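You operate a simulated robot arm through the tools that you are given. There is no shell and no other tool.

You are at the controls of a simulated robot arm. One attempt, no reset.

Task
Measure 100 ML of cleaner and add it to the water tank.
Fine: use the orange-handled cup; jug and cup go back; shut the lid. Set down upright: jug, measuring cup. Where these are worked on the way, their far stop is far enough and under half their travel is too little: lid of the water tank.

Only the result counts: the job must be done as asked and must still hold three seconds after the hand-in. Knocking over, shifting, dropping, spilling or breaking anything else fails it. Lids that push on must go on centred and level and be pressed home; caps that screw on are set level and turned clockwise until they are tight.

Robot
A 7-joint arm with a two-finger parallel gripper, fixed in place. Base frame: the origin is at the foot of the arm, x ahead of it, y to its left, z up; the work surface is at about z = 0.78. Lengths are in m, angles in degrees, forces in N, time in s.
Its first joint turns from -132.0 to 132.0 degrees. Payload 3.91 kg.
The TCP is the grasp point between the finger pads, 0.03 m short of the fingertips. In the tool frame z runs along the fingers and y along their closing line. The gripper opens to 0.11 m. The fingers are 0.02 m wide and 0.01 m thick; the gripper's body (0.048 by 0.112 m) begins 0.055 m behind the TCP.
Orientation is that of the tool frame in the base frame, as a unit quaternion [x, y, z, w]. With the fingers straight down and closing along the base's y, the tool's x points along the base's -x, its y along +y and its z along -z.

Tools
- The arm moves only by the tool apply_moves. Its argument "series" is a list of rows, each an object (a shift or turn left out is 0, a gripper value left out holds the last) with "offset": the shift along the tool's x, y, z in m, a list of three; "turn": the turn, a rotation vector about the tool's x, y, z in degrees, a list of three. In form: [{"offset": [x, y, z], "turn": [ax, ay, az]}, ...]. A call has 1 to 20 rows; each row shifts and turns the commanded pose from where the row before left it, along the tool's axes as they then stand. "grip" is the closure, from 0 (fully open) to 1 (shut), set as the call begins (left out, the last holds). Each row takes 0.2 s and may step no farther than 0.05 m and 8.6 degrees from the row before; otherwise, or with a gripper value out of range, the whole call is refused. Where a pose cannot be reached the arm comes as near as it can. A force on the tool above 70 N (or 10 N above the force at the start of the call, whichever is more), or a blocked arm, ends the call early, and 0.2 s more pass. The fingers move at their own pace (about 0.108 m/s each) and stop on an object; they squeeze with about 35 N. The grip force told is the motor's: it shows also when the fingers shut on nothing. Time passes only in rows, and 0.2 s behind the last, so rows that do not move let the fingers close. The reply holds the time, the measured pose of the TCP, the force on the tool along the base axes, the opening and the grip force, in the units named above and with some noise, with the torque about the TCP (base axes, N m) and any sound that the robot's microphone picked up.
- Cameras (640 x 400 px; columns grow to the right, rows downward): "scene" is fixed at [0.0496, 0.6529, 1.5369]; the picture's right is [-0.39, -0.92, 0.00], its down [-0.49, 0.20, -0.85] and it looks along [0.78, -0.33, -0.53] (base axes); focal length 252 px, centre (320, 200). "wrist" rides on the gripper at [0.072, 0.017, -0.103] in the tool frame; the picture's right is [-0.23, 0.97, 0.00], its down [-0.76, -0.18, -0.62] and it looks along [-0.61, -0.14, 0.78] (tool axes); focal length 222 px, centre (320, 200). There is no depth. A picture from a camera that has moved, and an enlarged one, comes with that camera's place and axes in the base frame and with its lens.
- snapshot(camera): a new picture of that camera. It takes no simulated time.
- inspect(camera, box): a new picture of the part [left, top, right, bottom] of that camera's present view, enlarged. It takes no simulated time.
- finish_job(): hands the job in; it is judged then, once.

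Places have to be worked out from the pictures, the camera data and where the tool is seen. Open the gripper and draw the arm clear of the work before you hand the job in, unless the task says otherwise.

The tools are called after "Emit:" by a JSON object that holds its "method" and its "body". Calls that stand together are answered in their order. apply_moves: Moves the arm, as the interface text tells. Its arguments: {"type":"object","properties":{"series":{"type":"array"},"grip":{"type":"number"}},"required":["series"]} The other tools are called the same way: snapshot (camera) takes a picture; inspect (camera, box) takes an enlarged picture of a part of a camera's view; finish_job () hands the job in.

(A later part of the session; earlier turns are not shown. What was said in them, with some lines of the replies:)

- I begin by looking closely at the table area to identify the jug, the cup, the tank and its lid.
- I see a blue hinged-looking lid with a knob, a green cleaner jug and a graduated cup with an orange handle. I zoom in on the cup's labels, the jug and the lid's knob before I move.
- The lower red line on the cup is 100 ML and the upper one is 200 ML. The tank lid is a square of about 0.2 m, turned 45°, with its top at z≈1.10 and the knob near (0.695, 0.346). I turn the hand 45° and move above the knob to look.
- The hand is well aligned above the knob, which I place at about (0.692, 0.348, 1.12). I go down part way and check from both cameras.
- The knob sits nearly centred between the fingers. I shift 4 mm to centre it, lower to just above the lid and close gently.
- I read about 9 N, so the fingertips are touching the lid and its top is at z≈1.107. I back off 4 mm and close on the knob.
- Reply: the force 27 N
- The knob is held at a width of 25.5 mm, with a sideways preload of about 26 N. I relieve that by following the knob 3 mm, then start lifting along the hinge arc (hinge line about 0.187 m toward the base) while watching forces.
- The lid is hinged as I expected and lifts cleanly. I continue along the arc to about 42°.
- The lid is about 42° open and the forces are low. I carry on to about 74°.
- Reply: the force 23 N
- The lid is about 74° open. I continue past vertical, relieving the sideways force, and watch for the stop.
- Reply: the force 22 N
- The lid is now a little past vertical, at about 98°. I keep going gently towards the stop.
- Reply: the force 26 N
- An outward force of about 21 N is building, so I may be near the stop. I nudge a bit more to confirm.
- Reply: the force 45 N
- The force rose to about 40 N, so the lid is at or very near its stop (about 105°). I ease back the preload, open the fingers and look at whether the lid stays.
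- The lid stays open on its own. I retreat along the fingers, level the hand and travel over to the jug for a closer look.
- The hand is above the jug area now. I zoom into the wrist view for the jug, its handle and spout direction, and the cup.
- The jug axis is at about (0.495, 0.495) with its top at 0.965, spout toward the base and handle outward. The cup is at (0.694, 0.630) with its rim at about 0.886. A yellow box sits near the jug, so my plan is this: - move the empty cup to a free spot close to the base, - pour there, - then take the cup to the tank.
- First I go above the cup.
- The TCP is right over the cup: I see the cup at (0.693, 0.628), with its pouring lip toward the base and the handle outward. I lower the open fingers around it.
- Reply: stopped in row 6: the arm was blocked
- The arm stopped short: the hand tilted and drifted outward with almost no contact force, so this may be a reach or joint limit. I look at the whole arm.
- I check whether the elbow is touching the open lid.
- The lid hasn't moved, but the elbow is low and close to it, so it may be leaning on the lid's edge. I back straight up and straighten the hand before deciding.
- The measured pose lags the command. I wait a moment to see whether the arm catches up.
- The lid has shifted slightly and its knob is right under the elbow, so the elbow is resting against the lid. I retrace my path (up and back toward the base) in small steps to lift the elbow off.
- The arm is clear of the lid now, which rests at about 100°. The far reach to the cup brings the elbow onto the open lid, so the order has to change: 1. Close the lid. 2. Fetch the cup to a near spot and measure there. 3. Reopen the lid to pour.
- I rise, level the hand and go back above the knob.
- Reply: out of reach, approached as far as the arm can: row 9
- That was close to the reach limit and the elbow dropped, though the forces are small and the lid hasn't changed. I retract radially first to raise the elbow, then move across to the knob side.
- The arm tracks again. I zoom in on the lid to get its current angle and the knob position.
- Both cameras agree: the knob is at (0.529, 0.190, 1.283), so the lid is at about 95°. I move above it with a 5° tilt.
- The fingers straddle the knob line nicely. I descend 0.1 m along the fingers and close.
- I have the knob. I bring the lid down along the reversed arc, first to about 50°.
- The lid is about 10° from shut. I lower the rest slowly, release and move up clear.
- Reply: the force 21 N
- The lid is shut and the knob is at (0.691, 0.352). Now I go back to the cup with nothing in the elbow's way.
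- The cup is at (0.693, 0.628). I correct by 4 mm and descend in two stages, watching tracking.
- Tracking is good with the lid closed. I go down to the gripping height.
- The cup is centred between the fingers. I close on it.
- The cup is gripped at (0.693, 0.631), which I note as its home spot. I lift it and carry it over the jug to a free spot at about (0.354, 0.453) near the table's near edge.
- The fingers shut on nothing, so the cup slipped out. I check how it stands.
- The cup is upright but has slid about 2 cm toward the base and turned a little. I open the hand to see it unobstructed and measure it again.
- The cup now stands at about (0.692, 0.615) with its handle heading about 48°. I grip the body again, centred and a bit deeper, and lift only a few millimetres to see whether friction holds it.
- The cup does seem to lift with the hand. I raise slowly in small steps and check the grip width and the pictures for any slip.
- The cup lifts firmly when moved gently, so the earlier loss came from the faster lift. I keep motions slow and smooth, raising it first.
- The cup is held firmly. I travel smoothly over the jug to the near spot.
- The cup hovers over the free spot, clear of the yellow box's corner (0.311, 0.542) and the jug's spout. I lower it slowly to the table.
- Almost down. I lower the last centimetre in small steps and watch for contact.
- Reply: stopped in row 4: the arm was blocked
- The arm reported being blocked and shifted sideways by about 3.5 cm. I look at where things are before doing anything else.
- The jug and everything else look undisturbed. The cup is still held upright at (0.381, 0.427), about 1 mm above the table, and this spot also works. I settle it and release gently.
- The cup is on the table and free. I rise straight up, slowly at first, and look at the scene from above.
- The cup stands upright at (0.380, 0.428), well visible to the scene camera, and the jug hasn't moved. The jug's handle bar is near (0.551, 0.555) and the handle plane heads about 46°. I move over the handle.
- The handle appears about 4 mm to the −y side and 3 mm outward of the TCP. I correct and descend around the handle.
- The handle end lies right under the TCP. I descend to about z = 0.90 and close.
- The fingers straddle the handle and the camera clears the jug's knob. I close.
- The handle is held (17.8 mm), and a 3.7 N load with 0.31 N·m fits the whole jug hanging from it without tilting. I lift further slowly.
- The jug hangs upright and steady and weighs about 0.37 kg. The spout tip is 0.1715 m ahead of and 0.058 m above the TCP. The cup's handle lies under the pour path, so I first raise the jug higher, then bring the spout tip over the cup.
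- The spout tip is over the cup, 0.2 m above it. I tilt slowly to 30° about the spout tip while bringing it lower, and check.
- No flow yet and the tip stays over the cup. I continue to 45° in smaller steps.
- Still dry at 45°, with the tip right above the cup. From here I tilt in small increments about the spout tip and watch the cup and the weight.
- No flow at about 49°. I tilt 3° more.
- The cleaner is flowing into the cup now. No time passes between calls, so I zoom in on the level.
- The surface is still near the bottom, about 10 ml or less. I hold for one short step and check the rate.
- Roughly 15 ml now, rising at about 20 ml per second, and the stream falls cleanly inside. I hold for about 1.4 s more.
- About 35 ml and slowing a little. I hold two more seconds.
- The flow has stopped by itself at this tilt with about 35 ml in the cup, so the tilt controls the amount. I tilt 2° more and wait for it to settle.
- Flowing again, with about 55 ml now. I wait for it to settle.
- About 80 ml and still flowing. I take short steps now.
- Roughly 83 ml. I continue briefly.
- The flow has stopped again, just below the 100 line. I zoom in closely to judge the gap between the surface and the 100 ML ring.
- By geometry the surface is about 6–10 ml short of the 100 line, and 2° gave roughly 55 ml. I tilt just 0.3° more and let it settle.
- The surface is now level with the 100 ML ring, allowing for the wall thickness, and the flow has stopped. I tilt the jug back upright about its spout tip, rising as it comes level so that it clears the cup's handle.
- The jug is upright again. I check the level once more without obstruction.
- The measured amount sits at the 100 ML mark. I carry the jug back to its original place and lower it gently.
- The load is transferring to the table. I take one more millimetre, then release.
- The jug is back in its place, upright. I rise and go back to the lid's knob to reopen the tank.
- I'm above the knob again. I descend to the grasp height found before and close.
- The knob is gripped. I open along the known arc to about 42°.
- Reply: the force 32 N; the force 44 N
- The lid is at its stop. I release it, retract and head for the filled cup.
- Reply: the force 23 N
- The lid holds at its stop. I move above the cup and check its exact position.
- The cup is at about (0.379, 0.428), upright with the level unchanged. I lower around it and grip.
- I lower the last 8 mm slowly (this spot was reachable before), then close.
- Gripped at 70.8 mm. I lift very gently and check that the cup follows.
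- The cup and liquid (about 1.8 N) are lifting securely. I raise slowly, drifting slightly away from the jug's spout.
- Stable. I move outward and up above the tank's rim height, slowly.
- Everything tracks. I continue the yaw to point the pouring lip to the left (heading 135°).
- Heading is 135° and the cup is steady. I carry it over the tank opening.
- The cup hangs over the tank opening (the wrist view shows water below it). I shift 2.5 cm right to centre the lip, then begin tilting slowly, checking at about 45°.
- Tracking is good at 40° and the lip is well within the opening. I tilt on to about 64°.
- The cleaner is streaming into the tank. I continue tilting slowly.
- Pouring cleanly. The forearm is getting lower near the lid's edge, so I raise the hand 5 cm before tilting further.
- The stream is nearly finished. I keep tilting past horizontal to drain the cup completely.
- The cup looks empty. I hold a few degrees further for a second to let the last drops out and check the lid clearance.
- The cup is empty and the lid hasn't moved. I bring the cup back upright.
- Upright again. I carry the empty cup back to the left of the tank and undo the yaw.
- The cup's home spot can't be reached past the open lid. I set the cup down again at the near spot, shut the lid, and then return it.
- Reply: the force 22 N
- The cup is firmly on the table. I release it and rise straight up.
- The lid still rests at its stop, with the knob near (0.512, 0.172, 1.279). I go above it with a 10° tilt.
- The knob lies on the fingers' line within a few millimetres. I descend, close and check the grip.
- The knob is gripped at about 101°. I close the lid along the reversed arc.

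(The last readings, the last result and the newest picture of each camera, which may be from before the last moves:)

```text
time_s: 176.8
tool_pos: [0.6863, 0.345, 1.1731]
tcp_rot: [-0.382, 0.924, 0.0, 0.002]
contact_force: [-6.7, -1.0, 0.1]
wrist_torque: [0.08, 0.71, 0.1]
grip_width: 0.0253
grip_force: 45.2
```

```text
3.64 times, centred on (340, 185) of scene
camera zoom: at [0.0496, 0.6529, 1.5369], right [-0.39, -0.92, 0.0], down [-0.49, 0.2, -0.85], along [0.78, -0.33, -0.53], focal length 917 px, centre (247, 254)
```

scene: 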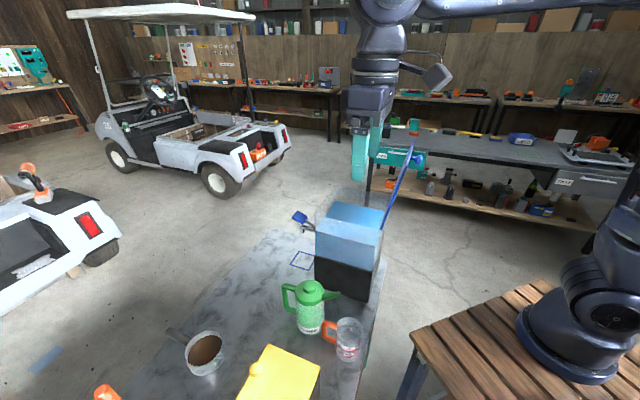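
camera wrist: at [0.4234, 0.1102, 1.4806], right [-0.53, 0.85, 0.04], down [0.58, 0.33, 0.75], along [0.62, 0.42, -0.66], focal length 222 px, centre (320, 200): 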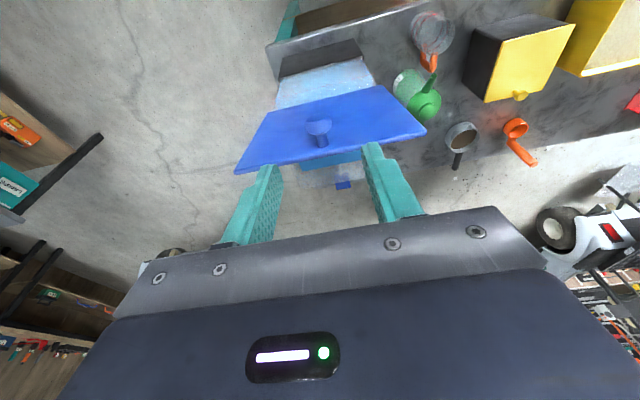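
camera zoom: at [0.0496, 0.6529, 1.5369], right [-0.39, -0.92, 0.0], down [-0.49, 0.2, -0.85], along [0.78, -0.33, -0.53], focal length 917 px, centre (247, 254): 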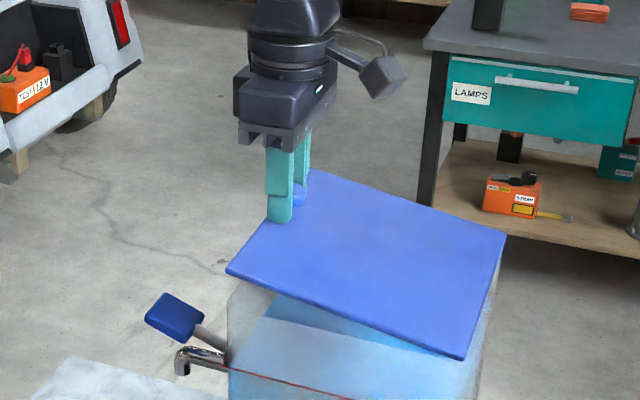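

Emit:
{"method": "apply_moves", "body": {"series": [{"offset": [-0.0043, 0, 0.0155]}, {"offset": [-0.0029, 0, 0.0155]}, {"offset": [0, 0, 0.001]}]}}

Emit:
{"method": "apply_moves", "body": {"series": [{}, {}], "grip": 0.5}}

Emit:
{"method": "inspect", "body": {"camera": "scene", "box": [270, 130, 410, 240]}}

```text
time_s: 177.6
tool_pos: [0.6924, 0.3523, 1.1417]
tcp_rot: [-0.383, 0.924, 0.0, 0.002]
contact_force: [-6.6, -4.1, 23.6]
wrist_torque: [-0.57, 1.45, 0.06]
grip_width: 0.0251
grip_force: 45.0
```

```text
time_s: 178.2
tool_pos: [0.6908, 0.3511, 1.1401]
tcp_rot: [-0.382, 0.924, 0.0, 0.0]
contact_force: [0.5, 1.2, -0.4]
wrist_torque: [0.02, 0.01, -0.02]
grip_width: 0.0551
grip_force: 0.1
```

```text
3.64 times, centred on (340, 185) of scene
camera zoom: at [0.0496, 0.6529, 1.5369], right [-0.39, -0.92, 0.0], down [-0.49, 0.2, -0.85], along [0.78, -0.33, -0.53], focal length 917 px, centre (247, 254)
```

zoom: 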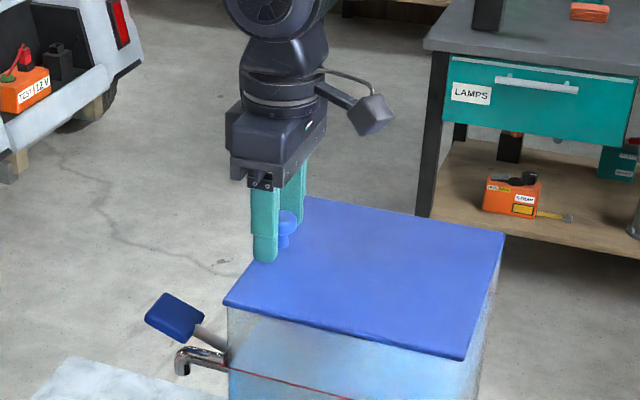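

The lid is shut (pressed with about 24 N). Now I fetch the empty cup to return it to its place.

Emit:
{"method": "apply_moves", "body": {"series": [{"offset": [0, 0, -0.03]}, {"offset": [0, 0, -0.045]}, {"offset": [0, 0, -0.045]}, {"offset": [0.0207, 0.0341, 0]}, {"offset": [0.0207, 0.0341, 0]}, {"offset": [0.0207, 0.0341, 0]}, {"offset": [0.0207, 0.0341, 0]}, {"offset": [0.0207, 0.0341, 0]}, {"offset": [0.0207, 0.0341, 0]}, {"offset": [0.0207, 0.0341, 0]}, {"offset": [0.0207, 0.0341, 0]}, {"offset": [0, 0, 0.045]}, {"offset": [0, 0, 0.045]}, {"offset": [0, 0, 0.045]}, {"offset": [0, 0, 0.045]}, {"offset": [0, 0, 0.02]}, {}], "grip": 0.1}}

Emit:
{"method": "inspect", "body": {"camera": "wrist", "box": [220, 20, 420, 180]}}

Emit:
{"method": "inspect", "body": {"camera": "scene", "box": [300, 250, 400, 370]}}

```text
time_s: 181.8
tool_pos: [0.3806, 0.4268, 1.0585]
tcp_rot: [-0.382, 0.924, -0.001, 0.001]
contact_force: [0.4, 0.6, 0.6]
wrist_torque: [0.01, -0.02, 0.0]
grip_width: 0.099
grip_force: 0.1
```

```text
2.50 times, centred on (320, 100) of wrist
camera zoom: at [0.3172, 0.3879, 1.1631], right [-0.53, 0.85, 0.0], down [0.66, 0.41, 0.62], along [0.53, 0.33, -0.78], focal length 555 px, centre (320, 450)
```

zoom: 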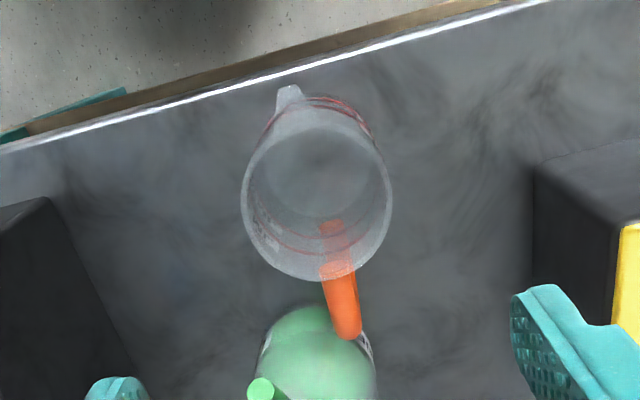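

```text
3.33 times, centred on (350, 310) of scene
camera zoom: at [0.0496, 0.6529, 1.5369], right [-0.39, -0.92, 0.0], down [-0.49, 0.2, -0.85], along [0.78, -0.33, -0.53], focal length 841 px, centre (220, -167)
```

zoom: 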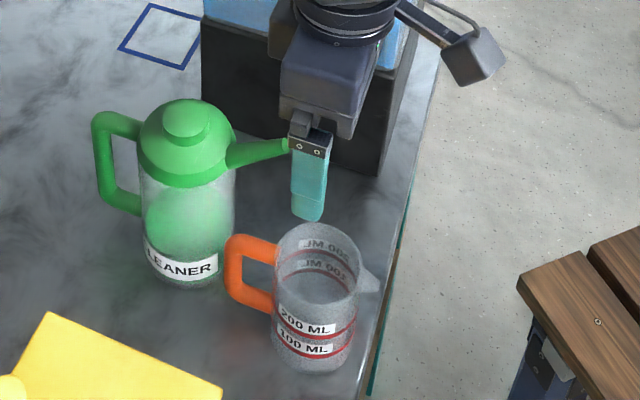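

The cup is empty, upright and centred under the hand. I lower, grip and lift gently as before.

Emit:
{"method": "apply_moves", "body": {"series": [{"offset": [0.001, 0, 0.03]}, {"offset": [0, 0, 0.04]}, {"offset": [0, 0, 0.04]}, {"offset": [0, 0, 0.04]}, {"offset": [0, 0, 0.03]}, {"offset": [0, 0, 0.02]}, {"offset": [0, 0, 0.008]}, {"offset": [0, 0, 0.004]}, {}]}}

Emit:
{"method": "apply_moves", "body": {"series": [{}, {}, {}, {}], "grip": 1.0}}

Emit:
{"method": "apply_moves", "body": {"series": [{"offset": [0, 0, -0.003]}, {"offset": [0, 0, -0.004]}, {"offset": [0, 0, -0.005]}, {}]}}

Emit:
{"method": "inspect", "body": {"camera": "scene", "box": [300, 250, 400, 370]}}

```text
time_s: 183.8
tool_pos: [0.3809, 0.4266, 0.848]
tcp_rot: [-0.383, 0.924, -0.001, 0.0]
contact_force: [0.5, 0.6, -0.5]
wrist_torque: [0.03, -0.01, 0.0]
grip_width: 0.0992
grip_force: 0.1
```

```text
time_s: 184.8
tool_pos: [0.3801, 0.4258, 0.8465]
tcp_rot: [-0.381, 0.924, -0.001, 0.0]
contact_force: [0.8, 0.5, 0.0]
wrist_torque: [-0.02, 0.0, 0.05]
grip_width: 0.0711
grip_force: 34.8
```

```text
time_s: 185.8
tool_pos: [0.3806, 0.4271, 0.8603]
tcp_rot: [-0.383, 0.924, -0.001, 0.0]
contact_force: [0.1, 0.0, 0.0]
wrist_torque: [0.01, -0.01, 0.03]
grip_width: 0.0712
grip_force: 34.7
```

```text
3.33 times, centred on (350, 310) of scene
camera zoom: at [0.0496, 0.6529, 1.5369], right [-0.39, -0.92, 0.0], down [-0.49, 0.2, -0.85], along [0.78, -0.33, -0.53], focal length 841 px, centre (220, -167)
```

zoom: 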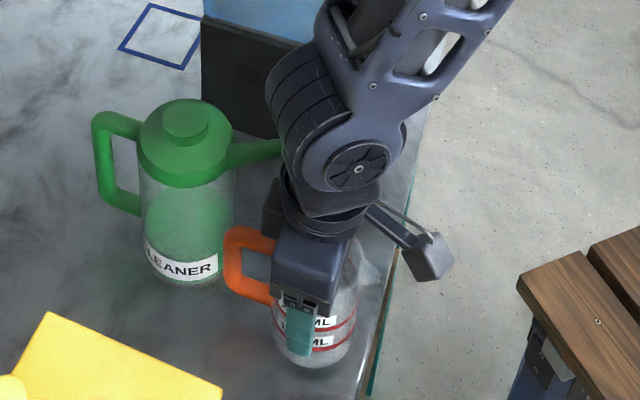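

The cup is lifting. I raise it to 1.10, drifting away from the spout as before.

Emit:
{"method": "apply_moves", "body": {"series": [{"offset": [0, 0.001, -0.004]}, {"offset": [0, 0.002, -0.006]}, {"offset": [0, 0.002, -0.008]}, {"offset": [0, 0.002, -0.01]}, {"offset": [0, 0.002, -0.012]}, {"offset": [0, 0.001, -0.013]}, {"offset": [0, 0.001, -0.014]}, {"offset": [0, 0, -0.015]}, {"offset": [0, 0, -0.015]}, {"offset": [0, 0, -0.015]}, {"offset": [0, 0, -0.015]}, {"offset": [0, 0, -0.015]}, {"offset": [0, 0, -0.015]}, {"offset": [0, 0, -0.015]}, {"offset": [0, 0, -0.015]}, {"offset": [0, 0, -0.015]}, {"offset": [0, 0, -0.014]}, {"offset": [0, 0, -0.01]}, {"offset": [0, 0, -0.006]}, {"offset": [0, 0, -0.004]}]}}

Emit:
{"method": "snapshot", "body": {"camera": "wrist"}}

```text
time_s: 190.0
tool_pos: [0.3727, 0.4334, 1.097]
tcp_rot: [-0.383, 0.924, 0.0, 0.001]
contact_force: [0.5, 0.5, -0.2]
wrist_torque: [-0.01, 0.0, -0.01]
grip_width: 0.0709
grip_force: 34.6
```

```text
taken
camera wrist: at [0.3096, 0.3947, 1.2006], right [-0.53, 0.85, 0.0], down [0.66, 0.41, 0.62], along [0.53, 0.33, -0.78], focal length 222 px, centre (320, 200)
```

wrist: 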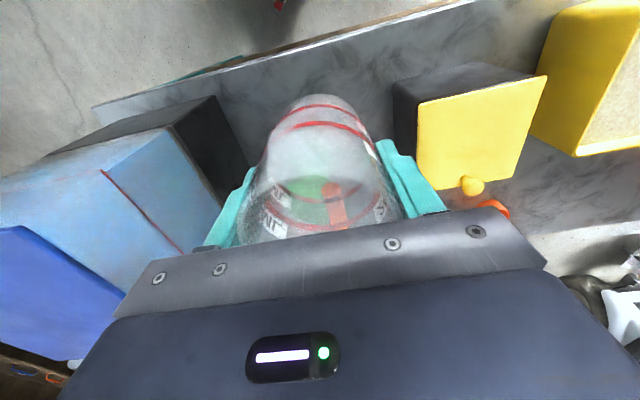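

Held well. I carry the cup smoothly over the jug to its home position.

Emit:
{"method": "apply_moves", "body": {"series": [{"offset": [-0.0063, -0.0015, 0]}, {"offset": [-0.0127, -0.003, 0]}, {"offset": [-0.0169, -0.004, 0]}, {"offset": [-0.0211, -0.005, 0]}, {"offset": [-0.0211, -0.005, 0]}, {"offset": [-0.0211, -0.005, 0]}, {"offset": [-0.0211, -0.005, 0]}, {"offset": [-0.0211, -0.005, 0]}, {"offset": [-0.0211, -0.005, 0]}, {"offset": [-0.0211, -0.005, 0]}, {"offset": [-0.0211, -0.005, 0]}, {"offset": [-0.0211, -0.005, 0]}, {"offset": [-0.0211, -0.005, 0]}, {"offset": [-0.0211, -0.005, 0]}, {"offset": [-0.0211, -0.005, 0]}, {"offset": [-0.0211, -0.005, 0]}, {"offset": [-0.0211, -0.005, 0]}, {"offset": [-0.0169, -0.004, 0]}, {"offset": [-0.0127, -0.003, 0]}, {"offset": [-0.0063, -0.0015, 0]}]}}

Emit:
{"method": "apply_moves", "body": {"series": [{"turn": [0, 0, 2]}, {"turn": [0, 0, 3]}, {"turn": [0, 0, 2]}, {}]}}

Emit:
{"method": "snapshot", "body": {"camera": "scene"}}

Emit:
{"method": "snapshot", "body": {"camera": "wrist"}}

```text
time_s: 194.2
tool_pos: [0.6931, 0.6322, 1.0962]
tcp_rot: [-0.383, 0.924, -0.001, 0.0]
contact_force: [0.0, 0.8, -0.5]
wrist_torque: [-0.01, 0.02, 0.02]
grip_width: 0.071
grip_force: 35.4
```

```text
time_s: 195.2
tool_pos: [0.6937, 0.6331, 1.0965]
tcp_rot: [-0.325, 0.946, -0.001, 0.001]
contact_force: [-0.2, 0.0, -0.4]
wrist_torque: [0.0, -0.02, 0.0]
grip_width: 0.0709
grip_force: 34.8
```

```text
taken
```

scene: 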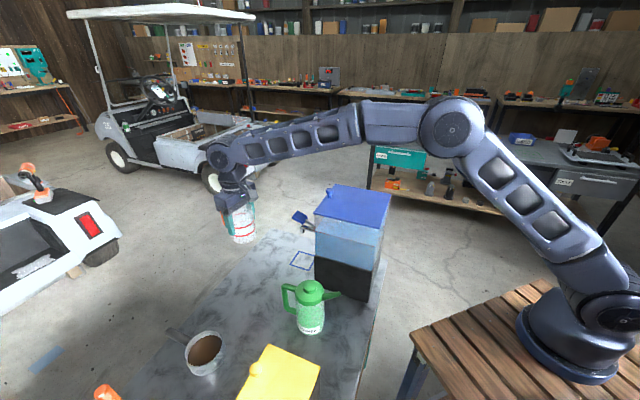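

```text
taken
camera wrist: at [0.6263, 0.6012, 1.2005], right [-0.42, 0.91, 0.0], down [0.71, 0.33, 0.62], along [0.57, 0.26, -0.78], focal length 222 px, centre (320, 200)
```

wrist: 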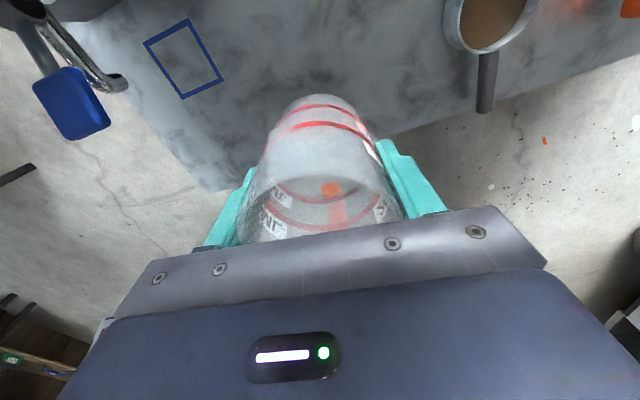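

I'm above the home spot. I lower slowly.

Emit:
{"method": "apply_moves", "body": {"series": [{"offset": [0, -0.001, 0.006]}, {"offset": [0, 0, 0.012]}, {"offset": [0, 0, 0.016]}, {"offset": [0, 0, 0.018]}, {"offset": [0, 0, 0.018]}, {"offset": [0, 0, 0.018]}, {"offset": [0, 0, 0.018]}, {"offset": [0, 0, 0.018]}, {"offset": [0, 0, 0.018]}, {"offset": [0, 0, 0.018]}, {"offset": [0, 0, 0.018]}, {"offset": [0, 0, 0.016]}, {"offset": [0, 0, 0.014]}, {"offset": [0, 0, 0.01]}, {"offset": [0, 0, 0.006]}, {"offset": [0, 0, 0.004]}, {}]}}

Emit:
{"method": "inspect", "body": {"camera": "scene", "box": [200, 200, 320, 310]}}

```text
time_s: 198.8
tool_pos: [0.694, 0.6327, 0.8677]
tcp_rot: [-0.326, 0.945, -0.001, 0.001]
contact_force: [0.3, 0.3, 0.1]
wrist_torque: [-0.02, 0.04, -0.01]
grip_width: 0.0707
grip_force: 34.7
```

```text
3.64 times, centred on (260, 255) of scene
camera zoom: at [0.0496, 0.6529, 1.5369], right [-0.39, -0.92, 0.0], down [-0.49, 0.2, -0.85], along [0.78, -0.33, -0.53], focal length 917 px, centre (538, 0)
```

zoom: 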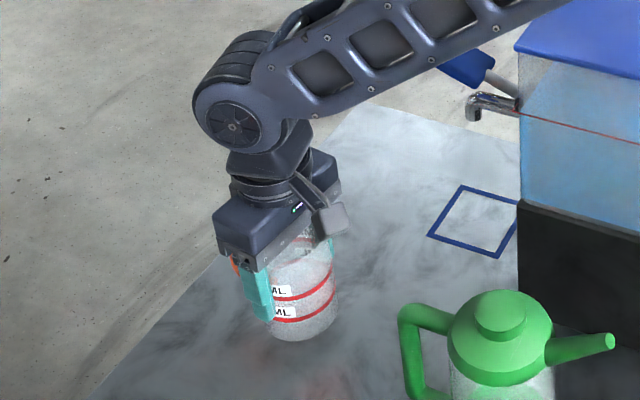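

Emit:
{"method": "apply_moves", "body": {"series": [{"offset": [0, 0, 0.006]}, {"offset": [0, 0, 0.005]}, {"offset": [0, 0, 0.004]}, {"offset": [0, 0, 0.003]}, {}]}}

Emit:
{"method": "apply_moves", "body": {"series": [{"offset": [0, 0, 0.001]}, {}]}}

Emit:
{"method": "apply_moves", "body": {"series": [{"offset": [0, 0, 0.001]}, {}]}}

```text
time_s: 200.0
tool_pos: [0.6944, 0.6318, 0.8495]
tcp_rot: [-0.326, 0.945, -0.001, 0.001]
contact_force: [0.5, 0.4, -1.2]
wrist_torque: [0.0, -0.02, 0.0]
grip_width: 0.0709
grip_force: 34.5
```

```text
time_s: 200.6
tool_pos: [0.6942, 0.6314, 0.8493]
tcp_rot: [-0.325, 0.946, 0.0, -0.001]
contact_force: [0.4, -0.7, -0.3]
wrist_torque: [0.0, 0.01, -0.02]
grip_width: 0.0707
grip_force: 35.1
```

```text
time_s: 201.2
tool_pos: [0.6942, 0.6328, 0.8484]
tcp_rot: [-0.325, 0.946, -0.001, 0.0]
contact_force: [-0.3, 0.1, -1.2]
wrist_torque: [0.03, -0.01, 0.02]
grip_width: 0.071
grip_force: 35.3
```

Emit:
{"method": "apply_moves", "body": {"series": [{"offset": [0, 0, 0.001]}, {}]}}

Emit:
{"method": "apply_moves", "body": {"series": [{"offset": [0, 0, 0.0007]}, {}]}}

```text
time_s: 201.8
tool_pos: [0.6948, 0.6315, 0.8468]
tcp_rot: [-0.325, 0.946, 0.0, 0.002]
contact_force: [-0.9, -1.6, 8.7]
wrist_torque: [-0.11, 0.04, 0.0]
grip_width: 0.0707
grip_force: 35.1
```

```text
time_s: 202.4
tool_pos: [0.6941, 0.6315, 0.8476]
tcp_rot: [-0.326, 0.946, 0.0, 0.0]
contact_force: [-0.2, -0.4, 15.4]
wrist_torque: [-0.03, 0.04, -0.05]
grip_width: 0.0709
grip_force: 34.9
```

The cup is seated on the table. I release it and rise straight up.

Emit:
{"method": "apply_moves", "body": {"series": [{"offset": [0, 0, -0.001]}, {}, {}], "grip": 0.1}}

Emit:
{"method": "apply_moves", "body": {"series": [{"offset": [0, 0, -0.01]}, {"offset": [0, 0, -0.02]}, {"offset": [0, 0, -0.03]}, {"offset": [0, 0, -0.03]}, {"offset": [0, 0, -0.04]}, {"offset": [0, 0, -0.04]}, {"offset": [0, 0, -0.04]}]}}

Emit:
{"method": "inspect", "body": {"camera": "scene", "box": [230, 255, 278, 300]}}

Emit:
{"method": "snapshot", "body": {"camera": "wrist"}}

```text
time_s: 203.2
tool_pos: [0.6938, 0.6311, 0.8473]
tcp_rot: [-0.326, 0.945, -0.001, 0.0]
contact_force: [0.1, -0.9, 0.4]
wrist_torque: [0.01, 0.01, 0.02]
grip_width: 0.0989
grip_force: 0.2
```

```text
time_s: 204.8
tool_pos: [0.6949, 0.6314, 1.0569]
tcp_rot: [-0.325, 0.946, -0.002, -0.002]
contact_force: [-0.1, 0.5, -0.5]
wrist_torque: [-0.02, 0.01, 0.01]
grip_width: 0.0989
grip_force: 0.0
```

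```text
8.89 times, centred on (254, 278) of scene
camera zoom: at [0.0496, 0.6529, 1.5369], right [-0.39, -0.92, 0.0], down [-0.49, 0.2, -0.85], along [0.78, -0.33, -0.53], focal length 2242 px, centre (907, -489)
```

zoom: 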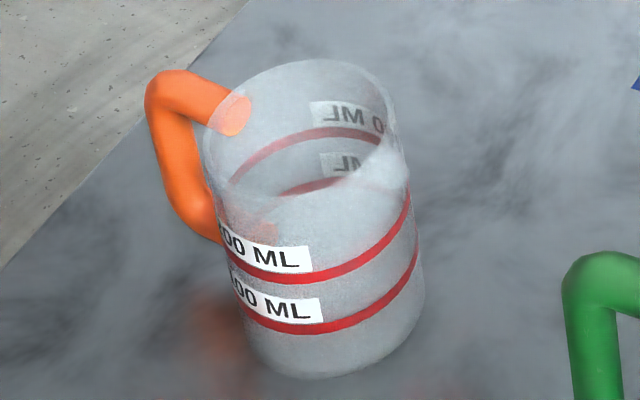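

```text
taken
camera wrist: at [0.6278, 0.6002, 1.1604], right [-0.42, 0.91, 0.0], down [0.71, 0.33, 0.62], along [0.56, 0.26, -0.78], focal length 222 px, centre (320, 200)
```

wrist: 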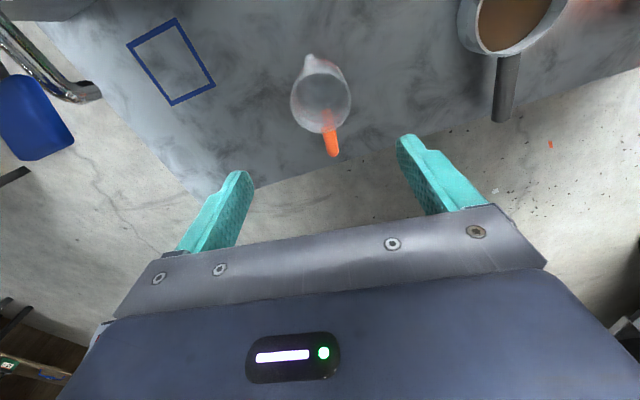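

The cup stands practically where it was at the start. I draw the arm clear and check the whole scene.

Emit:
{"method": "apply_moves", "body": {"series": [{"offset": [0.01, 0, -0.04]}, {"offset": [0.03, 0, -0.035]}, {"offset": [0.035, 0, -0.03]}, {"offset": [0.035, 0, -0.03]}, {"offset": [0.035, 0, -0.03]}, {"offset": [0.035, 0, -0.03]}, {"offset": [0.035, 0, -0.03]}, {"offset": [0.035, 0, -0.03]}, {"offset": [0.035, 0, -0.03]}, {"offset": [0.03, 0, -0.03]}, {}], "grip": 0.0}}

Emit:
{"method": "snapshot", "body": {"camera": "scene"}}

Emit:
{"method": "inspect", "body": {"camera": "scene", "box": [220, 170, 420, 295]}}

Emit:
{"method": "inspect", "body": {"camera": "scene", "box": [220, 250, 360, 340]}}

Emit:
{"method": "snapshot", "body": {"camera": "wrist"}}

```text
time_s: 207.2
tool_pos: [0.4447, 0.4401, 1.3727]
tcp_rot: [-0.326, 0.945, -0.001, 0.0]
contact_force: [0.5, 0.0, -0.3]
wrist_torque: [-0.04, 0.01, -0.03]
grip_width: 0.11
grip_force: 0.1
```

```text
taken
```

scene: 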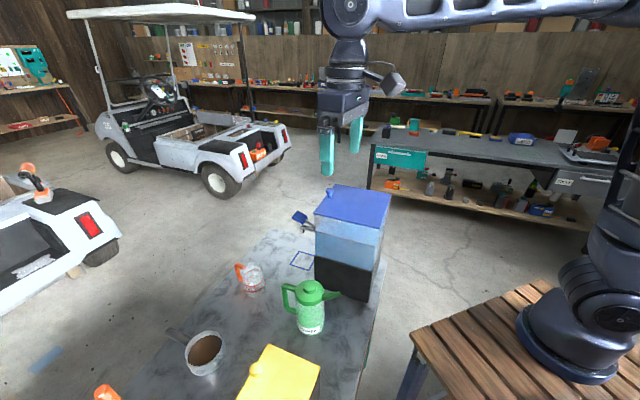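

```text
3.20 times, centred on (320, 232) of scene
camera zoom: at [0.0496, 0.6529, 1.5369], right [-0.39, -0.92, 0.0], down [-0.49, 0.2, -0.85], along [0.78, -0.33, -0.53], focal length 807 px, centre (320, 96)
```

zoom: 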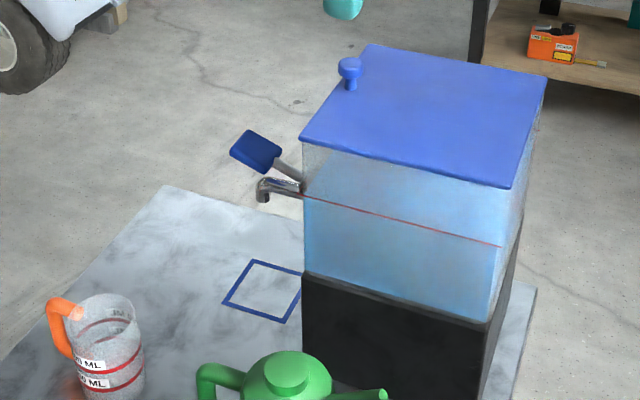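

```text
4.44 times, centred on (290, 295) of scene
camera zoom: at [0.0496, 0.6529, 1.5369], right [-0.39, -0.92, 0.0], down [-0.49, 0.2, -0.85], along [0.78, -0.33, -0.53], focal length 1121 px, centre (453, -222)
```

zoom: 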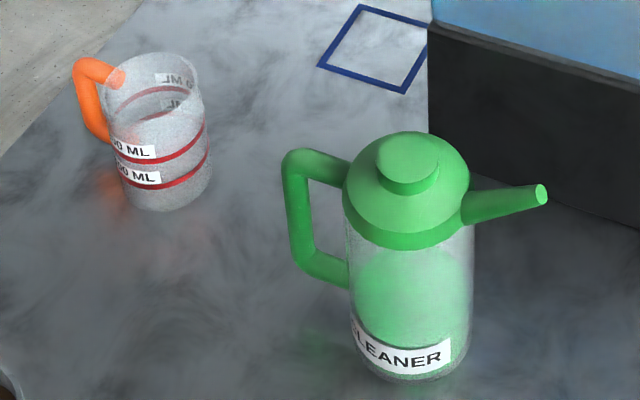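

```text
taken
camera wrist: at [0.3778, 0.4082, 1.4771], right [-0.42, 0.91, 0.0], down [0.71, 0.33, 0.62], along [0.57, 0.26, -0.78], focal length 222 px, centre (320, 200)
```

wrist: 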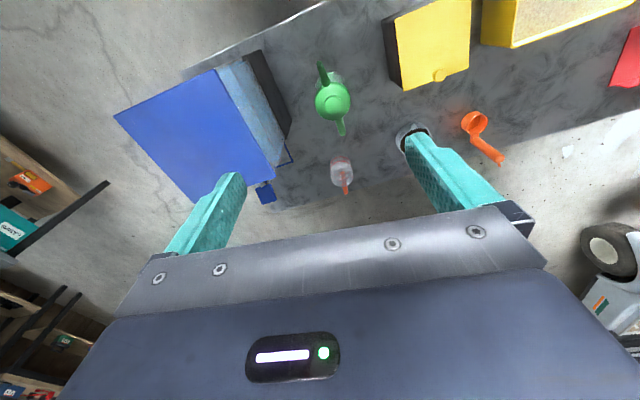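

The pictures match the start, with the jug and cup upright in their original places. The lid is fully shut, nothing is spilled, and the gripper is open and clear, so I hand in the job.

Emit:
{"method": "finish_job", "body": {}}

```text
The job is handed in.
```

I measured about 100 ML of cleaner in the orange-handled cup and poured it into the water tank. The jug and cup are back in their places, and the lid is shut. I handed the job in, but no verdict has come back.

- **Amount:** I filled the cup to the 100 ML ring by eye, using enlarged camera views. I judge it within about 4 ML of the mark. The cup looked empty after pouring into the tank.
- **Jug and cup:** Both stand upright, and the final pictures match the starting ones to within a few millimetres.
- **Lid:** I opened it to its far stop and, after pouring, closed it and pressed it down with about 24 N.
- **Spills and knocks:** I saw no spilled liquid, and nothing else looks moved.

Three things went differently than planned:

- **Elbow on the lid:** On my first reach for the cup, the arm's elbow pushed the open lid back a few degrees. I closed the lid, moved the empty cup to a nearer spot, and reopened the lid later to pour.
- **Cup slip:** The empty cup slipped out of the gripper on the first lift and slid about 2 cm. It stayed upright.
- **Sideways shift:** The arm shifted about 3.5 cm sideways while I was setting the cup down at that nearer spot. Nothing was touched.
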